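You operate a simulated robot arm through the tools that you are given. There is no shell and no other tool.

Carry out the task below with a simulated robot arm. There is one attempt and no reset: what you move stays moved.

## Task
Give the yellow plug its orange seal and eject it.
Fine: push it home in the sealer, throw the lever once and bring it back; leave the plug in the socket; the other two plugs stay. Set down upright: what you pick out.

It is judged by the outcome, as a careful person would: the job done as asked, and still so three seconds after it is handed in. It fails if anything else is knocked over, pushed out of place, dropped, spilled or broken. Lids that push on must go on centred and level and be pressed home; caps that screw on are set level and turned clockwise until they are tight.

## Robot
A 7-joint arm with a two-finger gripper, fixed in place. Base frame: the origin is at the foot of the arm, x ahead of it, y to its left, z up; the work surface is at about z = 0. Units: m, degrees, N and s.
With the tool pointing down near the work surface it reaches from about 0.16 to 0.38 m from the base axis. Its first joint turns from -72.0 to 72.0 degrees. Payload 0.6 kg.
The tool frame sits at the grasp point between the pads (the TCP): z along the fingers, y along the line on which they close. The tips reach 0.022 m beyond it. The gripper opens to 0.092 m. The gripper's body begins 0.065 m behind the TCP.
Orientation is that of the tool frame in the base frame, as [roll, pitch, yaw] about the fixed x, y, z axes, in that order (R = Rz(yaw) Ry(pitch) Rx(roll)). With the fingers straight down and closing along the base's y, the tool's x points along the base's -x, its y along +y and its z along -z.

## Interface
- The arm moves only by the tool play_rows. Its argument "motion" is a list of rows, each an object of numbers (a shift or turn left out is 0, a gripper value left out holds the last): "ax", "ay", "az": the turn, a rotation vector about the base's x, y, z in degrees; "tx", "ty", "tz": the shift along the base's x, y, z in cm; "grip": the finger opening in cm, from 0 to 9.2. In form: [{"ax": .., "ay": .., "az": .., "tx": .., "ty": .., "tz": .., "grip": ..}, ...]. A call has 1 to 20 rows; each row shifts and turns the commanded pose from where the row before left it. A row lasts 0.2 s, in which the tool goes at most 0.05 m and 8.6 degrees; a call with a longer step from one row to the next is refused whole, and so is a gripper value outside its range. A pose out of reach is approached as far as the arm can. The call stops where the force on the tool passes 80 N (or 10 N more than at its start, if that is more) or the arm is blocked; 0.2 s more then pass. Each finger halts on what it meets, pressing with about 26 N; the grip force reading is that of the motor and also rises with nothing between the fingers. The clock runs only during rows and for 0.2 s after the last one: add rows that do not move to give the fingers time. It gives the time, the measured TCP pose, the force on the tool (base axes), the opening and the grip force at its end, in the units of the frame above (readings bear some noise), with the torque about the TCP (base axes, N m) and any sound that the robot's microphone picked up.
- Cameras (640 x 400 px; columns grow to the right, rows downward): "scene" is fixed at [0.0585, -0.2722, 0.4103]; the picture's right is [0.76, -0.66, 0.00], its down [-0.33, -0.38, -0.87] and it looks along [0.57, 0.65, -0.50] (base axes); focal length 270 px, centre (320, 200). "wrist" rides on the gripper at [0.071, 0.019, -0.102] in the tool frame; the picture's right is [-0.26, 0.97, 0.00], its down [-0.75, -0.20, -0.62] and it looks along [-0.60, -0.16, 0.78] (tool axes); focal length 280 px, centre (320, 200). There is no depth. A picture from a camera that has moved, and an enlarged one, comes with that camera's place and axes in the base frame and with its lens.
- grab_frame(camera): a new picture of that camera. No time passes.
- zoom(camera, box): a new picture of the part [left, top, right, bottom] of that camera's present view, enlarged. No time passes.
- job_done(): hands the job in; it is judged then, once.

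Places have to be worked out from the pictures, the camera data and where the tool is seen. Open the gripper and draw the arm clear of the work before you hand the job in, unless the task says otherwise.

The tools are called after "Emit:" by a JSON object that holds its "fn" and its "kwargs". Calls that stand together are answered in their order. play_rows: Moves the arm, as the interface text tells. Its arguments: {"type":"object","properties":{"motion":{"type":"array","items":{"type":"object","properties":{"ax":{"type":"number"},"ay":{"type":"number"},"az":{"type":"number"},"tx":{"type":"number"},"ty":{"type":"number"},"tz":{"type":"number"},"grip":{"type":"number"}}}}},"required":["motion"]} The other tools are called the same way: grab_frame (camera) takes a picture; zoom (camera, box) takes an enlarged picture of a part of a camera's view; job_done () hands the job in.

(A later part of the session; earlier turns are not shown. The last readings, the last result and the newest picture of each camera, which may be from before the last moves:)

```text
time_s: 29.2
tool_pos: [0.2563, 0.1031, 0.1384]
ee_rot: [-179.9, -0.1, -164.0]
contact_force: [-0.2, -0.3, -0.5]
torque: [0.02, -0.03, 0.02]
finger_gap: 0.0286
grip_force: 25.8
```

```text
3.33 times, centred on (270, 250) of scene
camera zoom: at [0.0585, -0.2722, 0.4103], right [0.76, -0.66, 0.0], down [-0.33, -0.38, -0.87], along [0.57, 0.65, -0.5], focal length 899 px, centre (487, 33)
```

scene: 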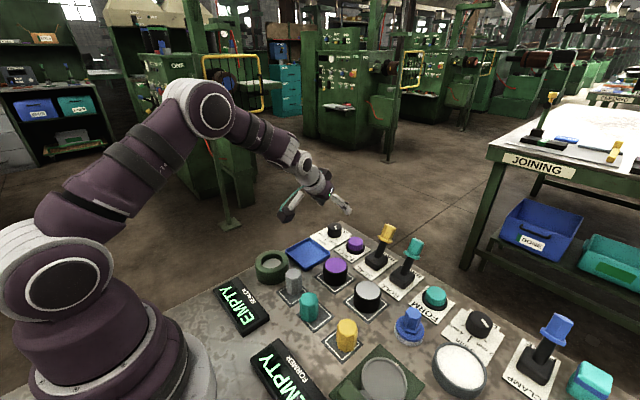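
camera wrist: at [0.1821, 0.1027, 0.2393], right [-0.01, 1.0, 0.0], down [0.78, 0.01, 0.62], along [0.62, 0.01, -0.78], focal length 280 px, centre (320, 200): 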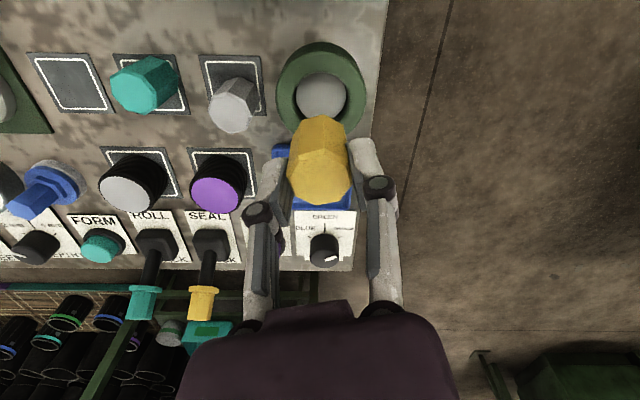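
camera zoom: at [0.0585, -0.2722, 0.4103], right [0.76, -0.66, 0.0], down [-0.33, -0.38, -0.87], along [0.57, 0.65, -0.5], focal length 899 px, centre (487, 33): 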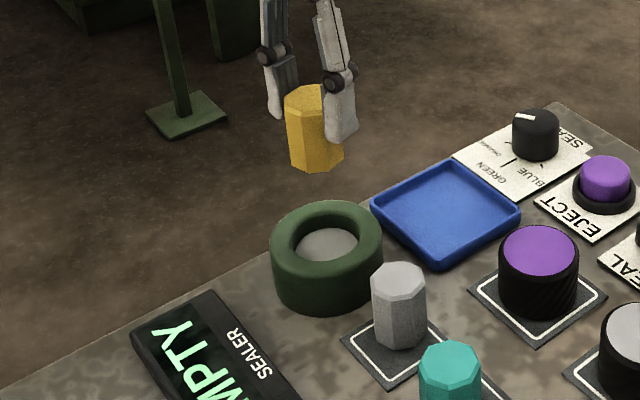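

Over the sealer. I'll zoom into the wrist view to fine-align the plug with the hole before lowering.

Emit:
{"fn": "zoom", "kwargs": {"camera": "wrist", "box": [260, 30, 380, 220]}}

Emit:
{"fn": "zoom", "kwargs": {"camera": "scene", "box": [240, 200, 320, 300]}}

```text
2.11 times, centred on (320, 125) of wrist
camera zoom: at [0.1821, 0.1027, 0.2393], right [-0.01, 1.0, 0.0], down [0.78, 0.01, 0.62], along [0.62, 0.01, -0.78], focal length 590 px, centre (320, 358)
```

zoom: 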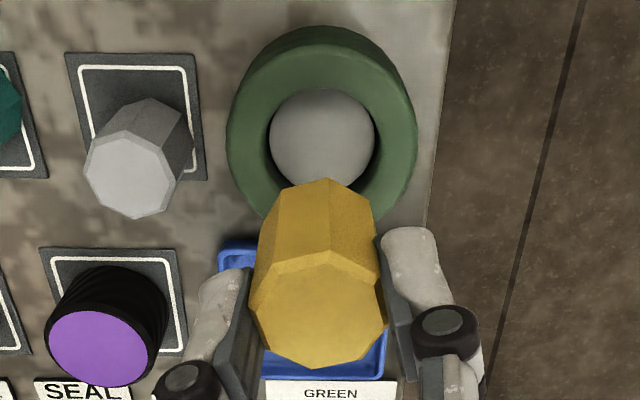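

```text
4.00 times, centred on (280, 250) of scene
camera zoom: at [0.0585, -0.2722, 0.4103], right [0.76, -0.66, 0.0], down [-0.33, -0.38, -0.87], along [0.57, 0.65, -0.5], focal length 1079 px, centre (480, 0)
```

zoom: 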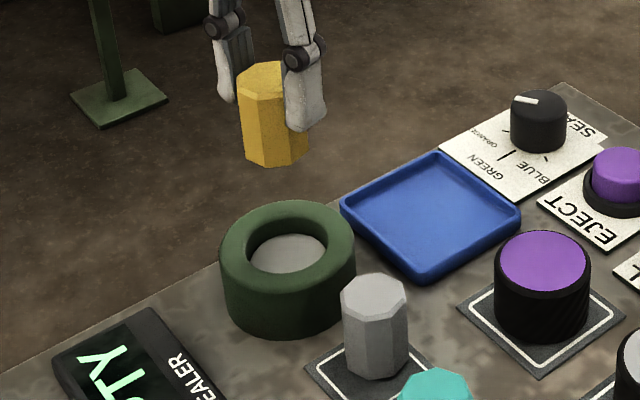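

Plug and hole are aligned within ~1 mm laterally. I'll nudge -1 mm in x and lower so the plug bottom sits just above the ring.

Emit:
{"fn": "play_rows", "kwargs": {"motion": [{"tx": -0.1, "ty": 0.05, "tz": -2}, {"tz": -2}, {"tz": -1}, {}, {}]}}

Emit:
{"fn": "zoom", "kwargs": {"camera": "wrist", "box": [240, 30, 400, 220]}}

Emit:
{"fn": "zoom", "kwargs": {"camera": "scene", "box": [230, 210, 310, 310]}}

```text
time_s: 30.4
tool_pos: [0.2539, 0.1033, 0.087]
ee_rot: [-179.9, -0.1, -164.1]
contact_force: [0.1, -0.3, 0.1]
torque: [-0.02, 0.0, 0.0]
finger_gap: 0.0284
grip_force: 26.1
```

```text
2.11 times, centred on (320, 125) of wrist
camera zoom: at [0.1808, 0.1034, 0.1888], right [-0.01, 1.0, 0.0], down [0.78, 0.01, 0.62], along [0.62, 0.01, -0.78], focal length 590 px, centre (320, 358)
```

zoom: 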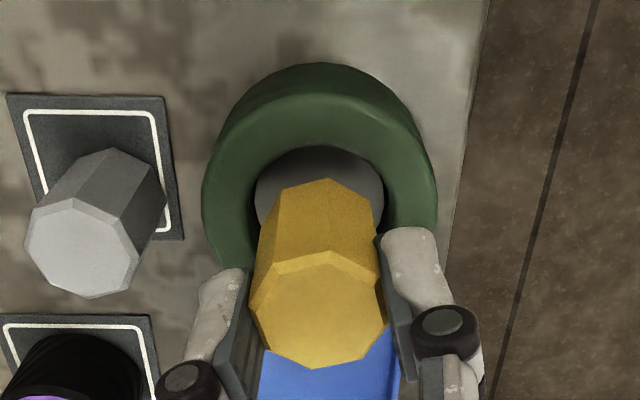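

```text
4.00 times, centred on (270, 260) of scene
camera zoom: at [0.0585, -0.2722, 0.4103], right [0.76, -0.66, 0.0], down [-0.33, -0.38, -0.87], along [0.57, 0.65, -0.5], focal length 1079 px, centre (520, -40)
```

zoom: 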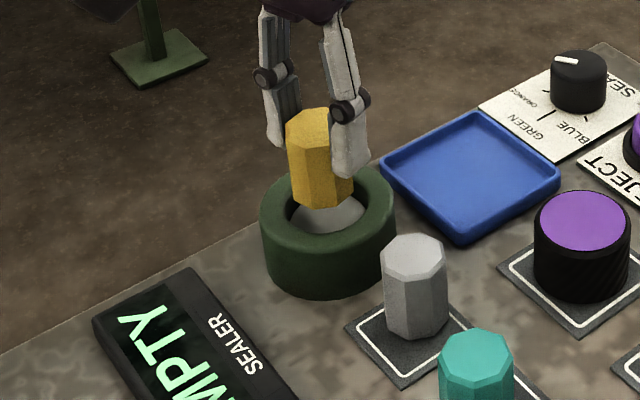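

Alignment looks good from both views. Lowering in small steps while watching the force for contact.

Emit:
{"fn": "play_rows", "kwargs": {"motion": [{"tz": -0.7}, {"tz": -0.5}, {"tz": -0.3}, {}]}}

Emit:
{"fn": "zoom", "kwargs": {"camera": "wrist", "box": [240, 30, 400, 220]}}

Emit:
{"fn": "zoom", "kwargs": {"camera": "scene", "box": [230, 210, 310, 310]}}

```text
time_s: 31.4
tool_pos: [0.2537, 0.1038, 0.0716]
ee_rot: [-179.9, -0.1, -163.9]
contact_force: [-0.1, 0.3, 0.1]
torque: [0.01, 0.0, 0.01]
finger_gap: 0.0284
grip_force: 25.9
```

```text
2.11 times, centred on (320, 125) of wrist
camera zoom: at [0.1805, 0.1032, 0.1742], right [-0.01, 1.0, 0.0], down [0.78, 0.01, 0.62], along [0.62, 0.01, -0.78], focal length 590 px, centre (320, 358)
```

zoom: 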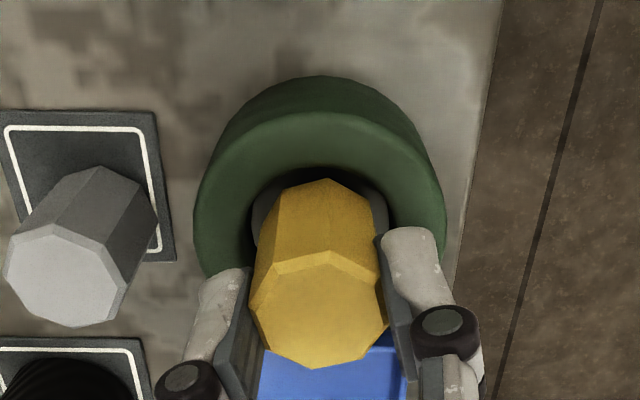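

```text
4.00 times, centred on (270, 260) of scene
camera zoom: at [0.0585, -0.2722, 0.4103], right [0.76, -0.66, 0.0], down [-0.33, -0.38, -0.87], along [0.57, 0.65, -0.5], focal length 1079 px, centre (520, -40)
```

zoom: 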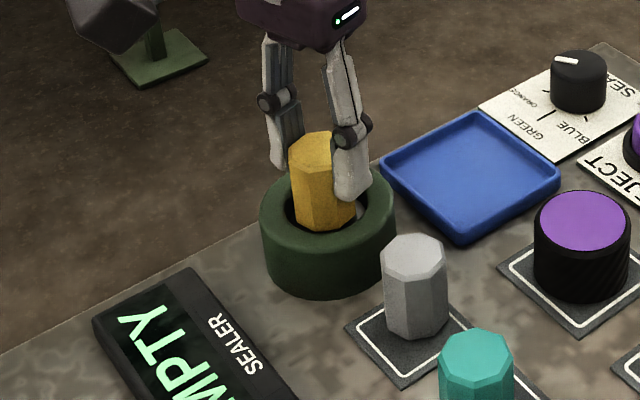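

The plug is entering the hole with no contact. Continuing down in small steps.

Emit:
{"fn": "play_rows", "kwargs": {"motion": [{"tz": -0.4}, {"tz": -0.3}, {}]}}

Emit:
{"fn": "zoom", "kwargs": {"camera": "scene", "box": [230, 210, 310, 310]}}

```text
time_s: 32.2
tool_pos: [0.2542, 0.1034, 0.0642]
ee_rot: [-180.0, -0.1, -164.1]
contact_force: [-0.5, -1.1, 3.3]
torque: [0.01, 0.05, 0.03]
finger_gap: 0.0285
grip_force: 26.2
```

```text
4.00 times, centred on (270, 260) of scene
camera zoom: at [0.0585, -0.2722, 0.4103], right [0.76, -0.66, 0.0], down [-0.33, -0.38, -0.87], along [0.57, 0.65, -0.5], focal length 1079 px, centre (520, -40)
```

zoom: 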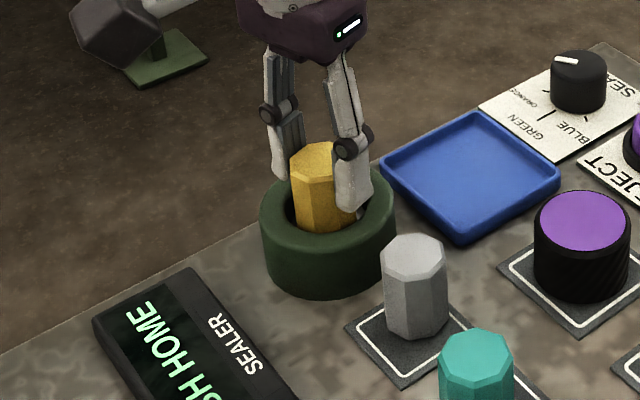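

The display changed to "PUSH HOME" and a light 3 N contact is felt: the plug is on the socket floor. I'll press it down gently while still guiding it.

Emit:
{"fn": "play_rows", "kwargs": {"motion": [{"tz": -0.2}, {"tz": -0.2}, {}]}}

Emit:
{"fn": "zoom", "kwargs": {"camera": "scene", "box": [230, 210, 310, 310]}}

```text
time_s: 33.0
tool_pos: [0.2541, 0.104, 0.0616]
ee_rot: [-179.8, 0.0, -164.1]
contact_force: [-0.1, 1.5, 2.8]
torque: [0.08, 0.01, 0.01]
finger_gap: 0.0286
grip_force: 25.6
```

```text
4.00 times, centred on (270, 260) of scene
camera zoom: at [0.0585, -0.2722, 0.4103], right [0.76, -0.66, 0.0], down [-0.33, -0.38, -0.87], along [0.57, 0.65, -0.5], focal length 1079 px, centre (520, -40)
```

zoom: 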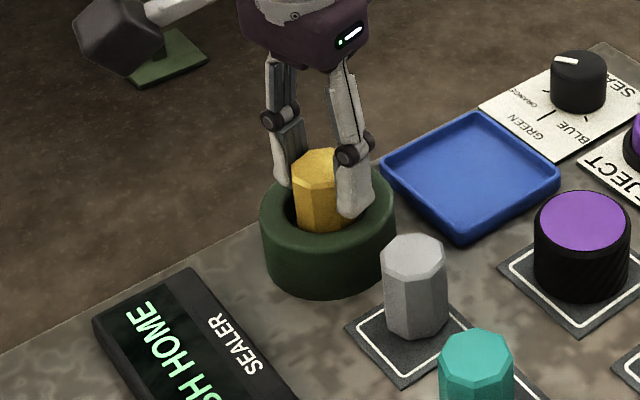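

Moves down with only ~3 N resistance. Continuing.

Emit:
{"fn": "play_rows", "kwargs": {"motion": [{"tz": -0.2}, {"tz": -0.2}, {}]}}

Emit:
{"fn": "zoom", "kwargs": {"camera": "scene", "box": [230, 210, 310, 310]}}

```text
time_s: 33.8
tool_pos: [0.2538, 0.1033, 0.0566]
ee_rot: [-179.8, -0.1, -164.0]
contact_force: [-0.9, 1.4, 4.3]
torque: [-0.02, 0.04, 0.02]
finger_gap: 0.0285
grip_force: 26.0
```

```text
4.00 times, centred on (270, 260) of scene
camera zoom: at [0.0585, -0.2722, 0.4103], right [0.76, -0.66, 0.0], down [-0.33, -0.38, -0.87], along [0.57, 0.65, -0.5], focal length 1079 px, centre (520, -40)
```

zoom: 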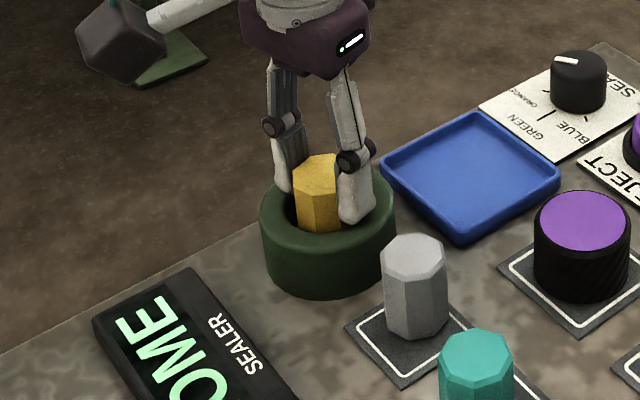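

The display now appears to read "HOME". I'll press another 2 mm to make sure it's fully down, then read the display.

Emit:
{"fn": "play_rows", "kwargs": {"motion": [{"tz": -0.2}, {}]}}

Emit:
{"fn": "zoom", "kwargs": {"camera": "scene", "box": [200, 230, 310, 350]}}

```text
time_s: 34.4
tool_pos: [0.2563, 0.1029, 0.0549]
ee_rot: [-179.8, 0.1, -164.0]
contact_force: [-1.6, 0.2, 21.5]
torque: [0.01, 0.04, -0.02]
finger_gap: 0.0286
grip_force: 26.5
```

```text
3.33 times, centred on (255, 290) of scene
camera zoom: at [0.0585, -0.2722, 0.4103], right [0.76, -0.66, 0.0], down [-0.33, -0.38, -0.87], along [0.57, 0.65, -0.5], focal length 899 px, centre (537, -100)
```

zoom: 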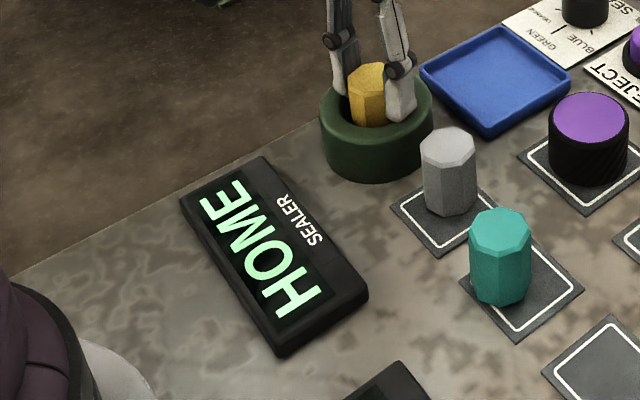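

Display reads HOME and a firm 21 N stop is felt. I'll ease off slightly, open the fingers and lift, then check it stays HOME.

Emit:
{"fn": "play_rows", "kwargs": {"motion": [{"tz": 0.15}, {"grip": 4.6}, {}, {}, {"tz": 1}, {"tz": 3}, {}]}}

Emit:
{"fn": "zoom", "kwargs": {"camera": "scene", "box": [200, 210, 330, 350]}}

Emit:
{"fn": "grab_frame", "kwargs": {"camera": "wrist"}}

```text
time_s: 36.0
tool_pos: [0.2548, 0.103, 0.0975]
ee_rot: [-179.9, -0.2, -164.0]
contact_force: [0.3, -0.2, 0.3]
torque: [0.02, 0.02, -0.02]
finger_gap: 0.046
grip_force: 0.0
```

```text
2.86 times, centred on (265, 280) of scene
camera zoom: at [0.0585, -0.2722, 0.4103], right [0.76, -0.66, 0.0], down [-0.33, -0.38, -0.87], along [0.57, 0.65, -0.5], focal length 771 px, centre (477, -29)
```

zoom: 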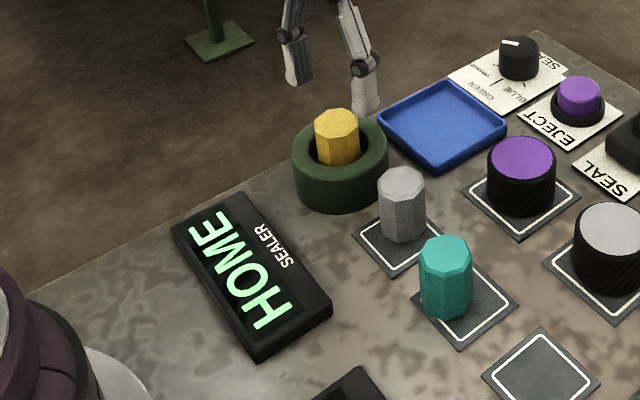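

```text
taken
camera wrist: at [0.1811, 0.1034, 0.1992], right [-0.01, 1.0, 0.0], down [0.78, 0.01, 0.62], along [0.62, 0.01, -0.78], focal length 280 px, centre (320, 200)
```

wrist: 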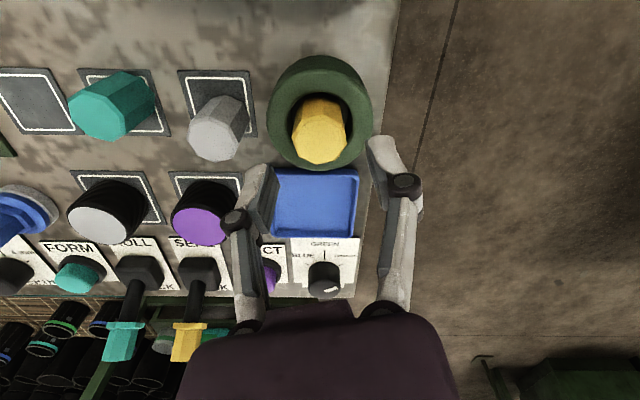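

The plug stays home. Next the SEAL lever (handle centre ~ (0.465, -0.025, 0.066), tilted toward BACK). I'll raise the arm, straighten yaw, and tilt 40° outward on approach to the lever.

Emit:
{"fn": "play_rows", "kwargs": {"motion": [{"tz": 3, "az": -8}, {"tz": 3, "az": -8}, {"tz": 2, "ty": -3, "tx": 1}, {"ty": -4, "tx": 2, "ay": -8}, {"ty": -4, "tx": 2.5, "ay": -8}, {"ty": -1.8, "tx": 3, "ay": -8}, {"tx": 3, "ay": -8}, {"tx": 2.5, "ay": -8}, {}, {}]}}

Emit:
{"fn": "grab_frame", "kwargs": {"camera": "wrist"}}

Emit:
{"fn": "grab_frame", "kwargs": {"camera": "scene"}}

```text
time_s: 38.2
tool_pos: [0.395, -0.0251, 0.1772]
ee_rot: [-180.0, 40.0, -179.9]
contact_force: [0.1, 0.2, 0.7]
torque: [0.0, 0.01, -0.04]
finger_gap: 0.0462
grip_force: 0.1
```

```text
taken
camera wrist: at [0.275, -0.0054, 0.2094], right [0.2, 0.96, 0.17], down [0.18, -0.2, 0.96], along [0.96, -0.17, -0.21], focal length 280 px, centre (320, 200)
```

wrist: 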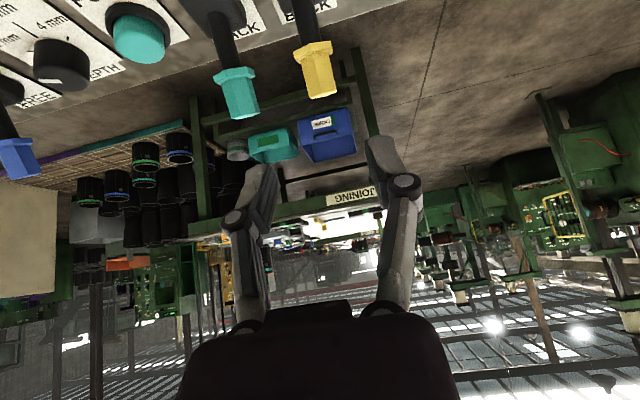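

```text
taken
```

scene: 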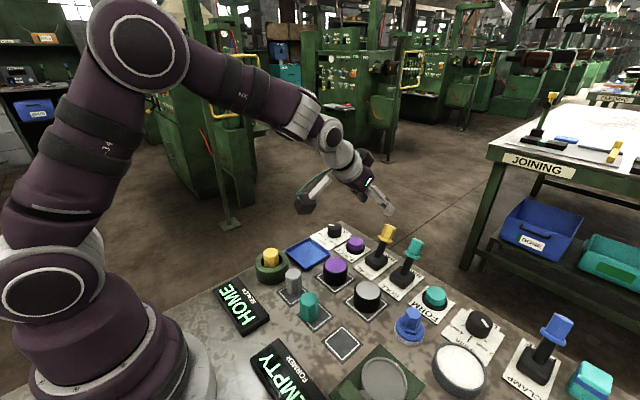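

The lever tip is re-confirmed at about (0.471, -0.026, 0.083). I'll move above it and check reach before descending.

Emit:
{"fn": "play_rows", "kwargs": {"motion": [{"tx": 2.5, "tz": -1}, {"tx": 2.5, "tz": -1.5}, {"tx": 1.7, "ty": 0.05, "tz": -2}, {}, {}]}}

Emit:
{"fn": "grab_frame", "kwargs": {"camera": "wrist"}}

Emit:
{"fn": "zoom", "kwargs": {"camera": "scene", "box": [330, 170, 450, 290]}}

```text
time_s: 39.4
tool_pos: [0.4634, -0.0256, 0.1327]
ee_rot: [-179.9, 39.9, 179.9]
contact_force: [-0.5, -0.5, 0.0]
torque: [-0.02, -0.02, 0.01]
finger_gap: 0.0461
grip_force: 0.1
```

```text
taken
camera wrist: at [0.342, -0.0049, 0.165], right [0.2, 0.96, 0.17], down [0.18, -0.2, 0.96], along [0.96, -0.17, -0.21], focal length 280 px, centre (320, 200)
```

wrist: 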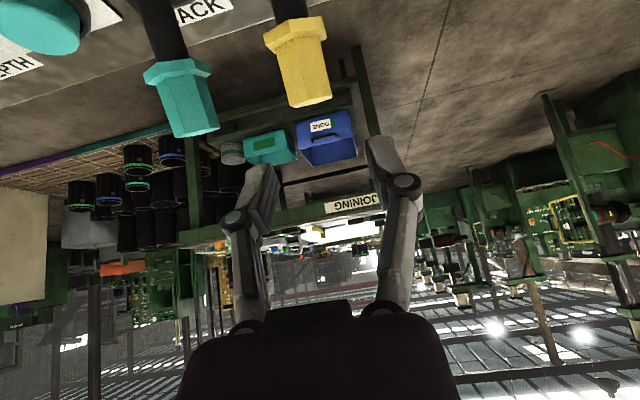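

```text
3.33 times, centred on (390, 230) of scene
camera zoom: at [0.0585, -0.2722, 0.4103], right [0.76, -0.66, 0.0], down [-0.33, -0.38, -0.87], along [0.57, 0.65, -0.5], focal length 899 px, centre (87, 100)
```

zoom: 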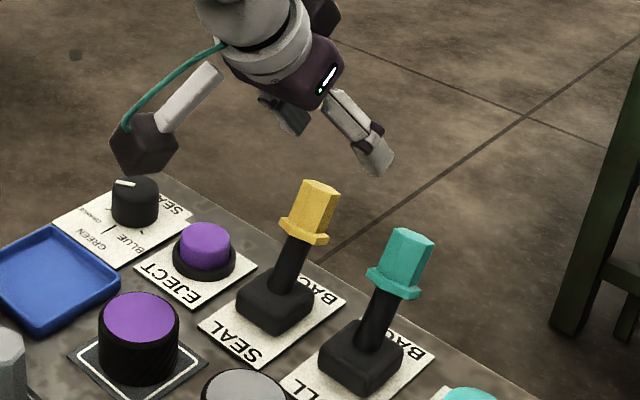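

Aligned in y within 1 mm and reach is fine. Descending with fingers either side of the handle.

Emit:
{"fn": "play_rows", "kwargs": {"motion": [{"tz": -2}, {"tz": -2}, {"tz": -2}, {}]}}

Emit:
{"fn": "grab_frame", "kwargs": {"camera": "wrist"}}

Emit:
{"fn": "zoom", "kwargs": {"camera": "scene", "box": [330, 170, 450, 290]}}

```text
time_s: 40.4
tool_pos: [0.4612, -0.025, 0.0711]
ee_rot: [-179.9, 39.9, -180.0]
contact_force: [-0.7, 0.0, -0.4]
torque: [0.0, 0.03, 0.0]
finger_gap: 0.0459
grip_force: 0.1
```

```text
taken
camera wrist: at [0.3417, -0.0048, 0.1044], right [0.2, 0.96, 0.17], down [0.18, -0.2, 0.96], along [0.96, -0.17, -0.21], focal length 280 px, centre (320, 200)
```

wrist: 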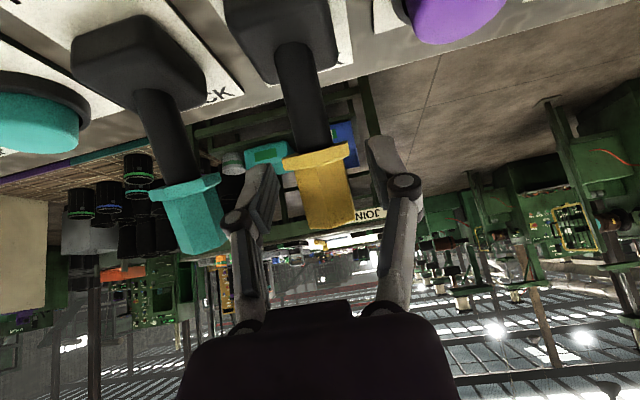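

```text
3.33 times, centred on (390, 230) of scene
camera zoom: at [0.0585, -0.2722, 0.4103], right [0.76, -0.66, 0.0], down [-0.33, -0.38, -0.87], along [0.57, 0.65, -0.5], focal length 899 px, centre (87, 100)
```

zoom: 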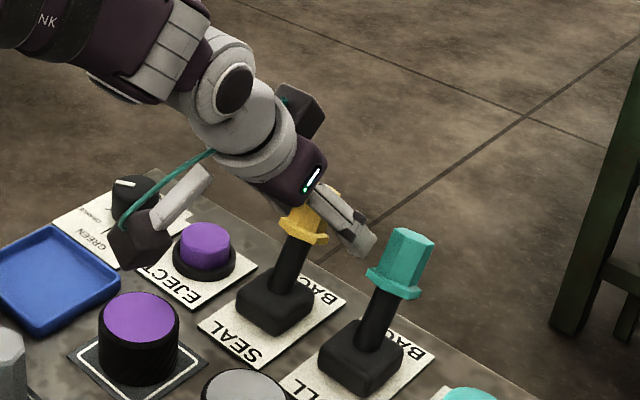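

The handle is nicely between the pads. Closing on it.

Emit:
{"fn": "play_rows", "kwargs": {"motion": [{"grip": 1.8}, {}, {}, {}]}}

Emit:
{"fn": "zoom", "kwargs": {"camera": "wrist", "box": [200, 80, 440, 260]}}

```text
time_s: 41.4
tool_pos: [0.4612, -0.0248, 0.0714]
ee_rot: [179.9, 39.8, -179.9]
contact_force: [2.3, 11.6, -2.9]
torque: [0.07, -0.13, -0.09]
finger_gap: 0.0257
grip_force: 5.8
```

```text
2.22 times, centred on (320, 170) of wrist
camera zoom: at [0.3417, -0.0044, 0.1046], right [0.2, 0.96, 0.17], down [0.18, -0.2, 0.96], along [0.96, -0.16, -0.21], focal length 623 px, centre (320, 267)
```

zoom: 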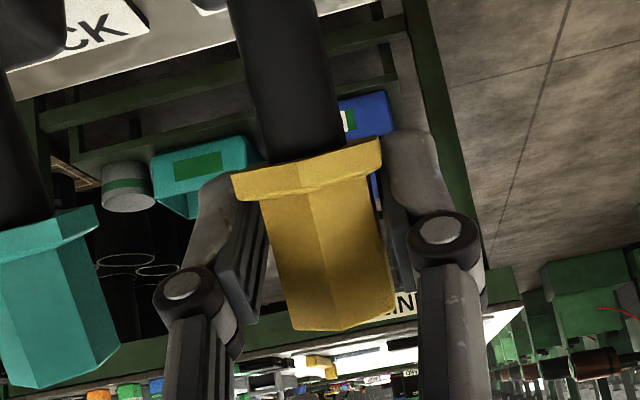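

Grip force is still building (5.8 N, gap 25.7 mm); letting it settle.

Emit:
{"fn": "play_rows", "kwargs": {"motion": [{}, {}, {}]}}

```text
time_s: 42.2
tool_pos: [0.4623, -0.0255, 0.0727]
ee_rot: [-180.0, 39.9, 180.0]
contact_force: [1.1, 13.2, -1.7]
torque: [0.04, -0.03, -0.05]
finger_gap: 0.0267
grip_force: 6.6
```

One-sided contact (+13 N in y): the handle is slightly toward +y. I'll shift +1 mm in y to centre.

Emit:
{"fn": "play_rows", "kwargs": {"motion": [{"ty": 0.1}, {}, {}]}}

Emit:
{"fn": "zoom", "kwargs": {"camera": "wrist", "box": [200, 80, 440, 260]}}

```text
time_s: 43.0
tool_pos: [0.4619, -0.0239, 0.0722]
ee_rot: [-179.9, 39.9, 180.0]
contact_force: [-1.8, 9.5, 0.8]
torque: [0.05, 0.13, -0.02]
finger_gap: 0.0251
grip_force: 5.4
```

```text
2.22 times, centred on (320, 170) of wrist
camera zoom: at [0.3417, -0.0037, 0.1046], right [0.2, 0.96, 0.17], down [0.18, -0.2, 0.96], along [0.96, -0.17, -0.21], focal length 623 px, centre (320, 267)
```

zoom: 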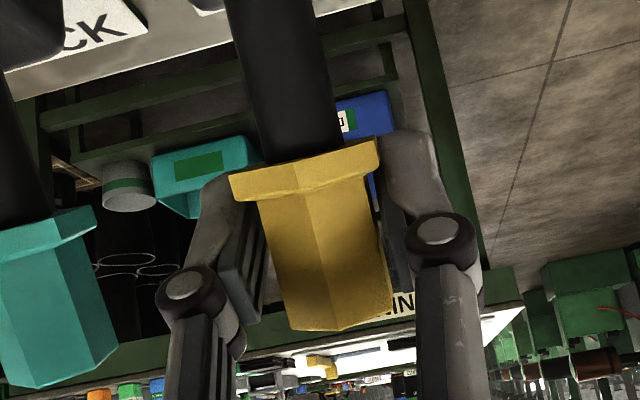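

Force and gap are still changing as I centre; I'll command tighter closing and shift another 1 mm toward +y.

Emit:
{"fn": "play_rows", "kwargs": {"motion": [{"ty": 0.1, "grip": 1.0}, {}, {}, {}]}}

Emit:
{"fn": "zoom", "kwargs": {"camera": "wrist", "box": [200, 80, 440, 260]}}

Emit:
{"fn": "zoom", "kwargs": {"camera": "scene", "box": [360, 200, 440, 270]}}

```text
time_s: 44.0
tool_pos: [0.4606, -0.0238, 0.0723]
ee_rot: [-180.0, 40.0, 179.9]
contact_force: [-2.7, 7.0, 3.7]
torque: [0.03, 0.03, 0.0]
finger_gap: 0.0227
grip_force: 28.6
```

```text
2.22 times, centred on (320, 170) of wrist
camera zoom: at [0.3417, -0.0026, 0.1046], right [0.2, 0.96, 0.17], down [0.18, -0.2, 0.96], along [0.96, -0.17, -0.21], focal length 623 px, centre (320, 267)
```

zoom: 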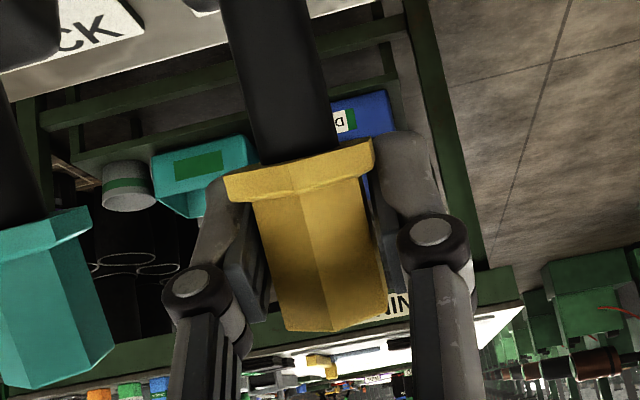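

```text
5.71 times, centred on (400, 235) of scene
camera zoom: at [0.0585, -0.2722, 0.4103], right [0.76, -0.66, 0.0], down [-0.33, -0.38, -0.87], along [0.57, 0.65, -0.5], focal length 1541 px, centre (-137, 0)
```

zoom: 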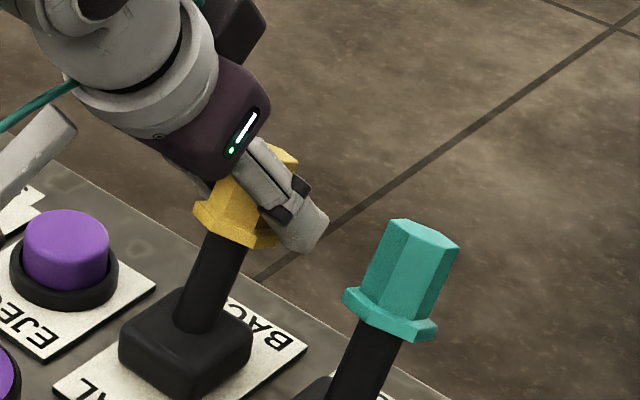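

Now firmly gripped (28.6 N, gap 22.7 mm). I'll pull the lever toward the robot (SEAL) along its arc, in two parts with a check between.

Emit:
{"fn": "play_rows", "kwargs": {"motion": [{"tx": -0.5, "tz": 0.12}, {"tx": -0.5, "tz": 0.1}, {"tx": -0.55, "tz": 0.05}, {"tx": -0.5, "tz": 0.03}, {}]}}

Emit:
{"fn": "zoom", "kwargs": {"camera": "scene", "box": [340, 190, 440, 280]}}

```text
time_s: 45.2
tool_pos: [0.4415, -0.0241, 0.0756]
ee_rot: [-179.9, 40.1, 179.9]
contact_force: [14.9, 2.3, 11.5]
torque: [-0.01, -0.77, 0.01]
finger_gap: 0.0228
grip_force: 28.5
```

```text
4.44 times, centred on (390, 235) of scene
camera zoom: at [0.0585, -0.2722, 0.4104], right [0.76, -0.66, 0.0], down [-0.33, -0.38, -0.87], along [0.57, 0.65, -0.5], focal length 1199 px, centre (9, 44)
```

zoom: 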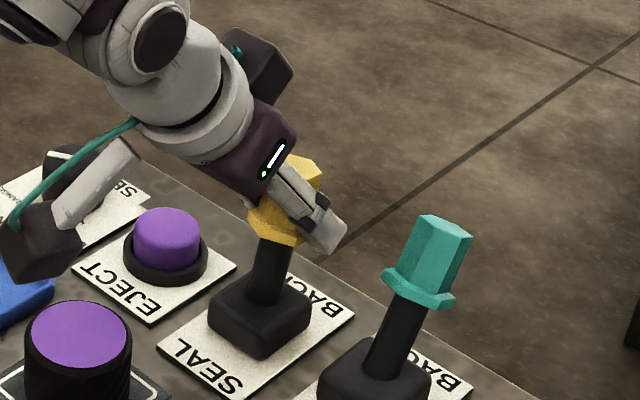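

The lever follows and is near upright. Continuing to the SEAL side.

Emit:
{"fn": "play_rows", "kwargs": {"motion": [{"tx": -0.55, "tz": -0.04}, {"tx": -0.55, "tz": -0.08}, {"tx": -0.5, "tz": -0.12}, {"tx": -0.5, "tz": -0.15}, {}]}}

Emit:
{"fn": "zoom", "kwargs": {"camera": "scene", "box": [340, 190, 440, 280]}}

Emit:
{"fn": "zoom", "kwargs": {"camera": "scene", "box": [200, 230, 310, 350]}}

```text
time_s: 46.4
tool_pos: [0.419, -0.0237, 0.0712]
ee_rot: [-179.9, 40.0, 180.0]
contact_force: [11.4, -1.4, 6.7]
torque: [0.03, -0.75, -0.02]
finger_gap: 0.0229
grip_force: 27.6
```

```text
4.44 times, centred on (390, 235) of scene
camera zoom: at [0.0585, -0.2722, 0.4104], right [0.76, -0.66, 0.0], down [-0.33, -0.38, -0.87], along [0.57, 0.65, -0.5], focal length 1199 px, centre (9, 44)
```

zoom: 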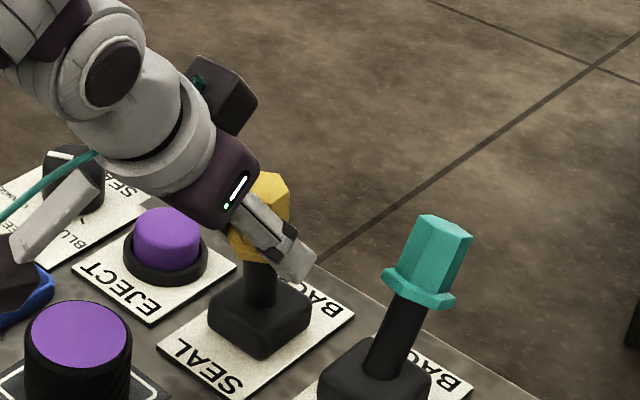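

```text
3.33 times, centred on (255, 290) of scene
camera zoom: at [0.0585, -0.2722, 0.4104], right [0.76, -0.66, 0.0], down [-0.33, -0.38, -0.87], along [0.57, 0.65, -0.5], focal length 899 px, centre (537, -100)
```

zoom: 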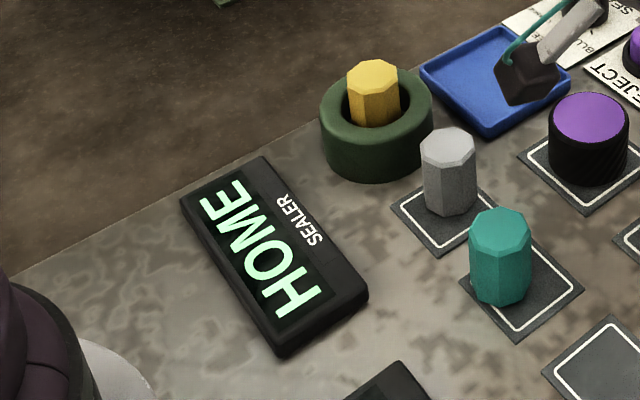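

Display still says HOME, so the lever isn't at the end of its throw yet. I'll keep pulling in small steps.

Emit:
{"fn": "play_rows", "kwargs": {"motion": [{"tx": -0.4, "tz": -0.15}, {"tx": -0.4, "tz": -0.17}, {}]}}

Emit:
{"fn": "zoom", "kwargs": {"camera": "scene", "box": [340, 190, 440, 280]}}

Emit:
{"fn": "zoom", "kwargs": {"camera": "scene", "box": [200, 230, 310, 350]}}

```text
time_s: 47.2
tool_pos: [0.412, -0.0234, 0.0674]
ee_rot: [-179.8, 40.0, 179.9]
contact_force: [7.7, -5.0, 14.8]
torque: [-0.04, -0.75, -0.04]
finger_gap: 0.0228
grip_force: 27.6
```

```text
4.44 times, centred on (390, 235) of scene
camera zoom: at [0.0585, -0.2722, 0.4104], right [0.76, -0.66, 0.0], down [-0.33, -0.38, -0.87], along [0.57, 0.65, -0.5], focal length 1199 px, centre (9, 44)
```

zoom: 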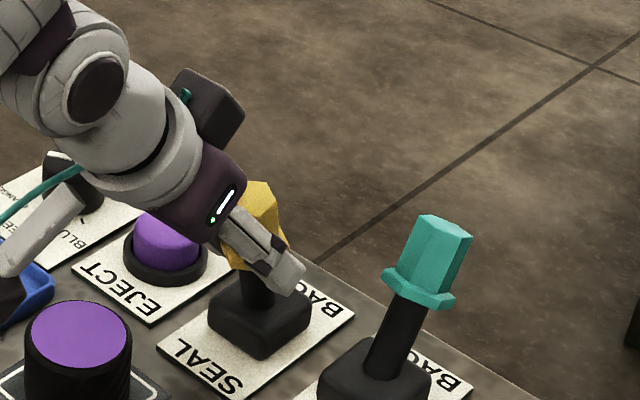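

```text
3.33 times, centred on (255, 290) of scene
camera zoom: at [0.0585, -0.2722, 0.4104], right [0.76, -0.66, 0.0], down [-0.33, -0.38, -0.87], along [0.57, 0.65, -0.5], focal length 899 px, centre (537, -100)
```

zoom: 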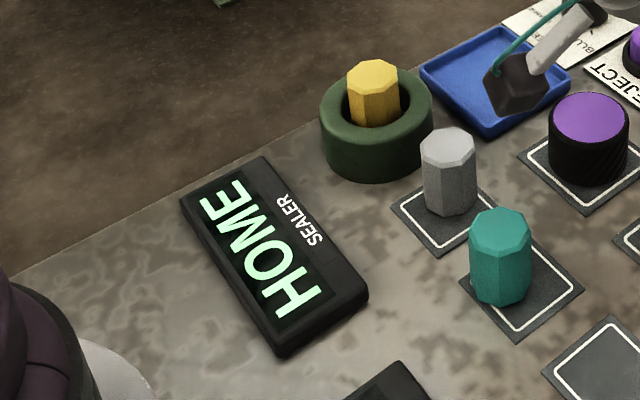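

The lever tip is now about 12° past upright toward SEAL (from 22° on the BACK side), still HOME. I'll pull further.

Emit:
{"fn": "play_rows", "kwargs": {"motion": [{"tx": -0.5, "tz": -0.12}, {"tx": -0.4, "tz": -0.12}, {}]}}

Emit:
{"fn": "zoom", "kwargs": {"camera": "scene", "box": [340, 190, 440, 280]}}

Emit:
{"fn": "zoom", "kwargs": {"camera": "scene", "box": [200, 230, 310, 350]}}

```text
time_s: 48.0
tool_pos: [0.4024, -0.0234, 0.0642]
ee_rot: [-179.8, 39.7, 179.9]
contact_force: [16.3, -8.7, -21.0]
torque: [-0.01, -0.12, -0.09]
finger_gap: 0.0232
grip_force: 28.2
```

```text
4.44 times, centred on (390, 235) of scene
camera zoom: at [0.0586, -0.2722, 0.4103], right [0.76, -0.66, 0.0], down [-0.33, -0.38, -0.87], along [0.57, 0.65, -0.5], focal length 1199 px, centre (9, 44)
```

zoom: 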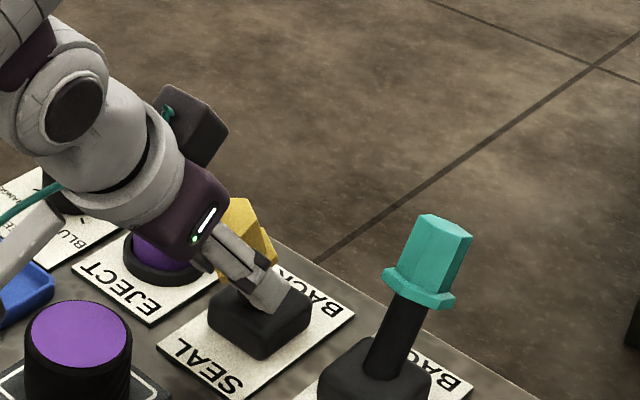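

```text
3.33 times, centred on (255, 290) of scene
camera zoom: at [0.0586, -0.2722, 0.4103], right [0.76, -0.66, 0.0], down [-0.33, -0.38, -0.87], along [0.57, 0.65, -0.5], focal length 899 px, centre (537, -100)
```

zoom: 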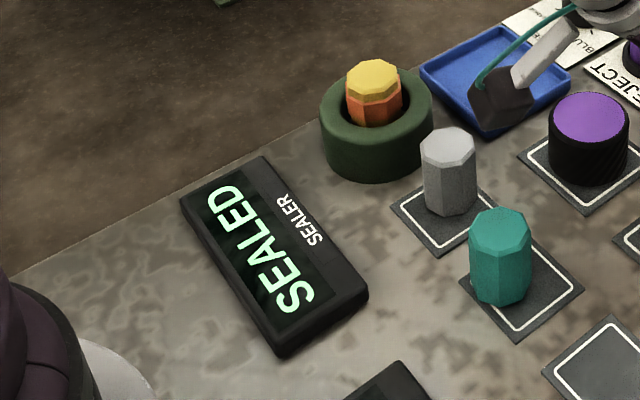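

The display reads SEALED and the plug has an orange band. Now I'll bring the lever back along the reverse arc to BACK.

Emit:
{"fn": "play_rows", "kwargs": {"motion": [{"tx": 0.4, "tz": 0.14}, {"tx": 0.5, "tz": 0.14}, {"tx": 0.4, "tz": 0.15}, {"tx": 0.4, "tz": 0.13}, {"tx": 0.5, "tz": 0.13}, {"tx": 0.5, "tz": 0.1}, {}]}}

Emit:
{"fn": "zoom", "kwargs": {"camera": "scene", "box": [340, 190, 440, 280]}}

```text
time_s: 49.6
tool_pos: [0.4312, -0.0235, 0.0744]
ee_rot: [-179.8, 40.1, -179.9]
contact_force: [-10.7, -8.7, 6.5]
torque: [-0.05, 0.62, -0.03]
finger_gap: 0.0227
grip_force: 28.1
```

```text
4.44 times, centred on (390, 235) of scene
camera zoom: at [0.0585, -0.2722, 0.4104], right [0.76, -0.66, 0.0], down [-0.33, -0.38, -0.87], along [0.57, 0.65, -0.5], focal length 1199 px, centre (9, 44)
```

zoom: 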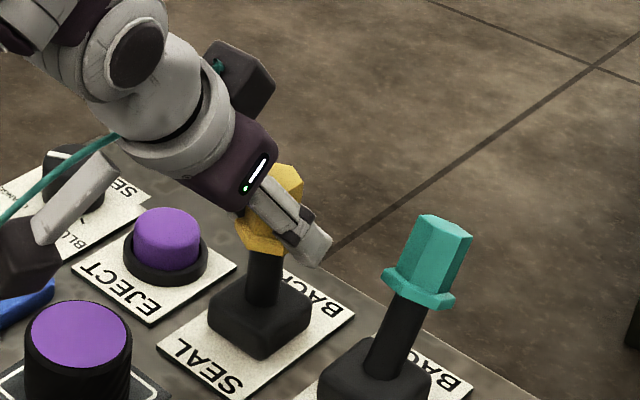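

The lever is following back and is near upright. Continuing the return to BACK.

Emit:
{"fn": "play_rows", "kwargs": {"motion": [{"tx": 0.5, "tz": 0.05}, {"tx": 0.5, "tz": 0.02}, {"tx": 0.5, "tz": -0.03}, {"tx": 0.5, "tz": -0.06}, {"tx": 0.5, "tz": -0.1}, {"tx": 0.5, "tz": -0.12}, {}]}}

Emit:
{"fn": "zoom", "kwargs": {"camera": "scene", "box": [340, 190, 440, 280]}}

Emit:
{"fn": "zoom", "kwargs": {"camera": "scene", "box": [200, 230, 310, 350]}}

```text
time_s: 51.2
tool_pos: [0.4592, -0.0221, 0.0711]
ee_rot: [-179.7, 40.0, 179.8]
contact_force: [-1.2, -11.4, 0.1]
torque: [-0.06, 0.14, 0.09]
finger_gap: 0.0225
grip_force: 28.4
```

```text
4.44 times, centred on (390, 235) of scene
camera zoom: at [0.0585, -0.2722, 0.4103], right [0.76, -0.66, 0.0], down [-0.33, -0.38, -0.87], along [0.57, 0.65, -0.5], focal length 1199 px, centre (9, 44)
```

zoom: 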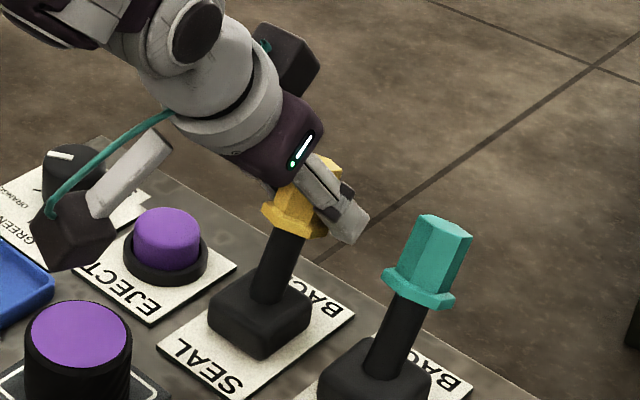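

```text
3.33 times, centred on (255, 290) of scene
camera zoom: at [0.0585, -0.2722, 0.4103], right [0.76, -0.66, 0.0], down [-0.33, -0.38, -0.87], along [0.57, 0.65, -0.5], focal length 899 px, centre (537, -100)
```

zoom: 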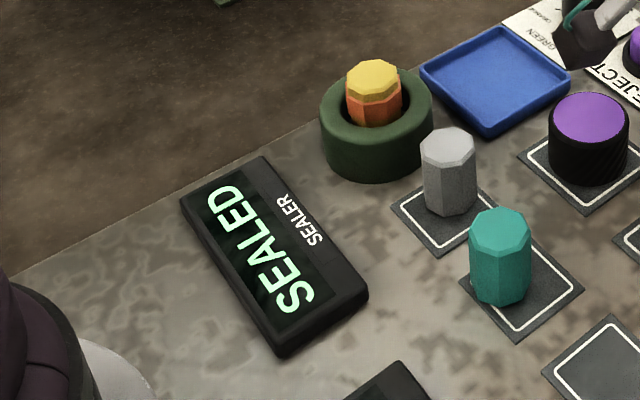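

Nearly at the BACK position. I'll push slightly further to make sure it's at its stop.

Emit:
{"fn": "play_rows", "kwargs": {"motion": [{"tx": 0.25, "tz": -0.08}, {"tx": 0.2, "tz": -0.07}, {}]}}

Emit:
{"fn": "zoom", "kwargs": {"camera": "scene", "box": [340, 190, 440, 280]}}

```text
time_s: 52.0
tool_pos: [0.4646, -0.0225, 0.0696]
ee_rot: [-179.8, 39.9, 179.9]
contact_force: [-8.6, -14.7, 5.4]
torque: [-0.06, 0.61, 0.05]
finger_gap: 0.0224
grip_force: 28.3
```

```text
4.44 times, centred on (390, 235) of scene
camera zoom: at [0.0585, -0.2722, 0.4104], right [0.76, -0.66, 0.0], down [-0.33, -0.38, -0.87], along [0.57, 0.65, -0.5], focal length 1199 px, centre (9, 44)
```

zoom: 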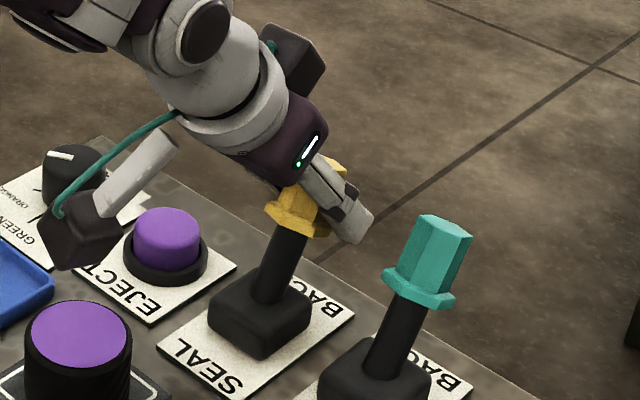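

Force is still only at the sliding level; pushing a few mm more to find the stop.

Emit:
{"fn": "play_rows", "kwargs": {"motion": [{"tx": 0.2, "tz": -0.08}, {"tx": 0.15, "tz": -0.06}, {}]}}

Emit:
{"fn": "zoom", "kwargs": {"camera": "scene", "box": [340, 190, 440, 280]}}

```text
time_s: 52.8
tool_pos: [0.4667, -0.0231, 0.0676]
ee_rot: [-179.8, 39.9, 179.9]
contact_force: [-19.1, -17.0, 8.1]
torque: [-0.09, 0.23, 0.07]
finger_gap: 0.0224
grip_force: 27.9
```

```text
4.44 times, centred on (390, 235) of scene
camera zoom: at [0.0585, -0.2722, 0.4104], right [0.76, -0.66, 0.0], down [-0.33, -0.38, -0.87], along [0.57, 0.65, -0.5], focal length 1199 px, centre (9, 44)
```

zoom: 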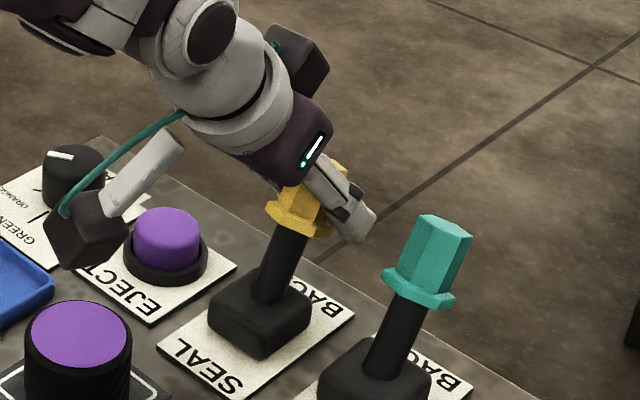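

Force rose to 19 N with no further lever movement: it's at the BACK stop. Opening and lifting clear vertically.

Emit:
{"fn": "play_rows", "kwargs": {"motion": [{"tx": -0.2, "ty": -0.15}, {"grip": 4.6}, {}, {}, {"tz": 2}, {"tz": 2}, {"tz": 3}, {"tz": 2}, {}]}}

Emit:
{"fn": "zoom", "kwargs": {"camera": "scene", "box": [320, 190, 460, 290]}}

Emit:
{"fn": "grab_frame", "kwargs": {"camera": "wrist"}}

```text
time_s: 54.8
tool_pos: [0.4657, -0.0253, 0.1583]
ee_rot: [-179.9, 39.9, 179.9]
contact_force: [0.1, -0.5, 0.3]
torque: [0.03, 0.05, 0.0]
finger_gap: 0.0459
grip_force: 0.0
```

```text
4.00 times, centred on (390, 240) of scene
camera zoom: at [0.0585, -0.2722, 0.4103], right [0.76, -0.66, 0.0], down [-0.33, -0.38, -0.87], along [0.57, 0.65, -0.5], focal length 1079 px, centre (40, 40)
```

zoom: 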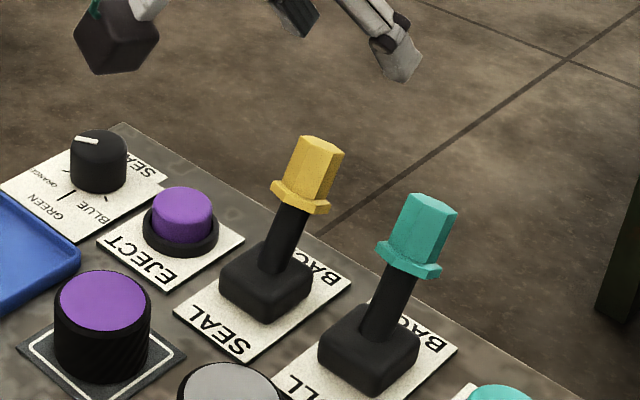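

```text
taken
camera wrist: at [0.3464, -0.0038, 0.1904], right [0.2, 0.96, 0.17], down [0.18, -0.2, 0.96], along [0.96, -0.17, -0.21], focal length 280 px, centre (320, 200)
```

wrist: 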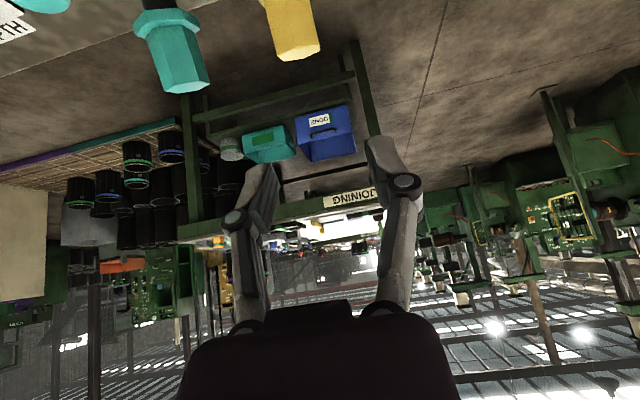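

Lever is back at its original position; dial still on ORANGE. Now the EJECT button at about (0.438, 0.041): I'll close the fingers and move above it.

Emit:
{"fn": "play_rows", "kwargs": {"motion": [{"grip": 0, "ty": 2, "tx": -1}, {"ty": 3, "tx": -1.5}, {"ty": 1.6, "tx": -1.1, "tz": -2}, {"tz": -3}, {"tz": -1.5}, {}, {}]}}

Emit:
{"fn": "grab_frame", "kwargs": {"camera": "wrist"}}

Emit:
{"fn": "zoom", "kwargs": {"camera": "scene", "box": [300, 180, 420, 280]}}

```text
time_s: 56.4
tool_pos: [0.4297, 0.0422, 0.0925]
ee_rot: [-179.9, 39.9, -179.9]
contact_force: [-0.7, 0.1, 0.4]
torque: [0.0, 0.01, 0.0]
finger_gap: 0.0
grip_force: 25.9
```

```text
taken
camera wrist: at [0.3101, 0.0622, 0.1251], right [0.2, 0.96, 0.17], down [0.18, -0.2, 0.96], along [0.96, -0.17, -0.21], focal length 280 px, centre (320, 200)
```

wrist: 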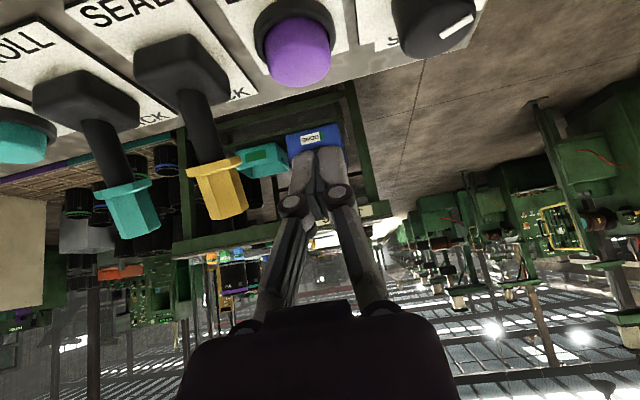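

```text
4.00 times, centred on (360, 230) of scene
camera zoom: at [0.0585, -0.2722, 0.4103], right [0.76, -0.66, 0.0], down [-0.33, -0.38, -0.87], along [0.57, 0.65, -0.5], focal length 1079 px, centre (160, 80)
```

zoom: 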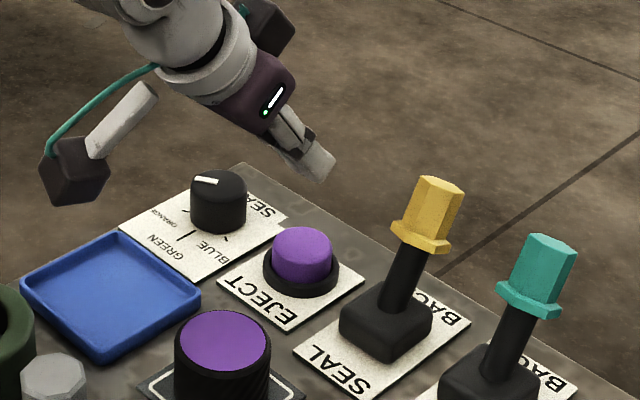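

Button confirmed at about (0.437, 0.0415), right under the fingertips' lower corner. Descending toward it.

Emit:
{"fn": "play_rows", "kwargs": {"motion": [{"tz": -2}, {"tz": -1.5}, {"tz": -0.6}, {}]}}

Emit:
{"fn": "zoom", "kwargs": {"camera": "scene", "box": [300, 180, 420, 280]}}

```text
time_s: 57.4
tool_pos: [0.431, 0.0431, 0.0512]
ee_rot: [-179.8, 39.9, -180.0]
contact_force: [-0.9, 0.7, -0.2]
torque: [0.0, 0.02, 0.01]
finger_gap: 0.0
grip_force: 26.2
```

```text
4.00 times, centred on (360, 230) of scene
camera zoom: at [0.0585, -0.2722, 0.4103], right [0.76, -0.66, 0.0], down [-0.33, -0.38, -0.87], along [0.57, 0.65, -0.5], focal length 1079 px, centre (160, 80)
```

zoom: 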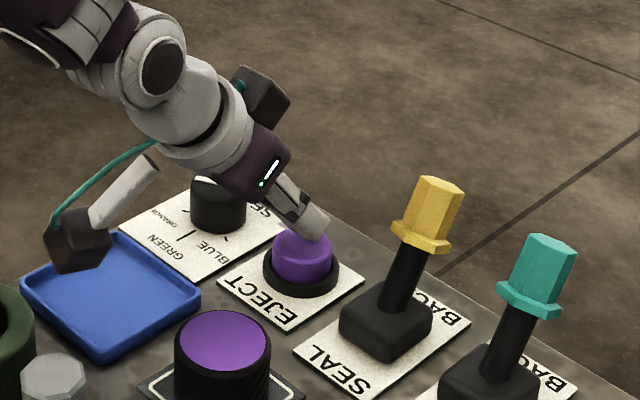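

Just above the button with no contact. Pressing down in small steps.

Emit:
{"fn": "play_rows", "kwargs": {"motion": [{"tz": -0.3}, {"tz": -0.3}, {"tz": -0.2}]}}

Emit:
{"fn": "zoom", "kwargs": {"camera": "scene", "box": [200, 210, 420, 350]}}

```text
time_s: 58.2
tool_pos: [0.4304, 0.0424, 0.0443]
ee_rot: [-179.9, 39.9, -179.9]
contact_force: [-1.3, -0.4, 2.3]
torque: [0.0, 0.0, -0.01]
finger_gap: 0.0061
grip_force: 28.7
heard: click
```

```text
2.86 times, centred on (310, 280) of scene
camera zoom: at [0.0585, -0.2722, 0.4103], right [0.76, -0.66, 0.0], down [-0.33, -0.38, -0.87], along [0.57, 0.65, -0.5], focal length 771 px, centre (349, -29)
```

zoom: 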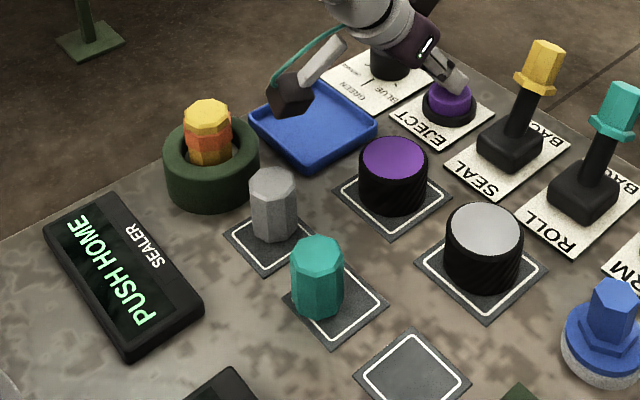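

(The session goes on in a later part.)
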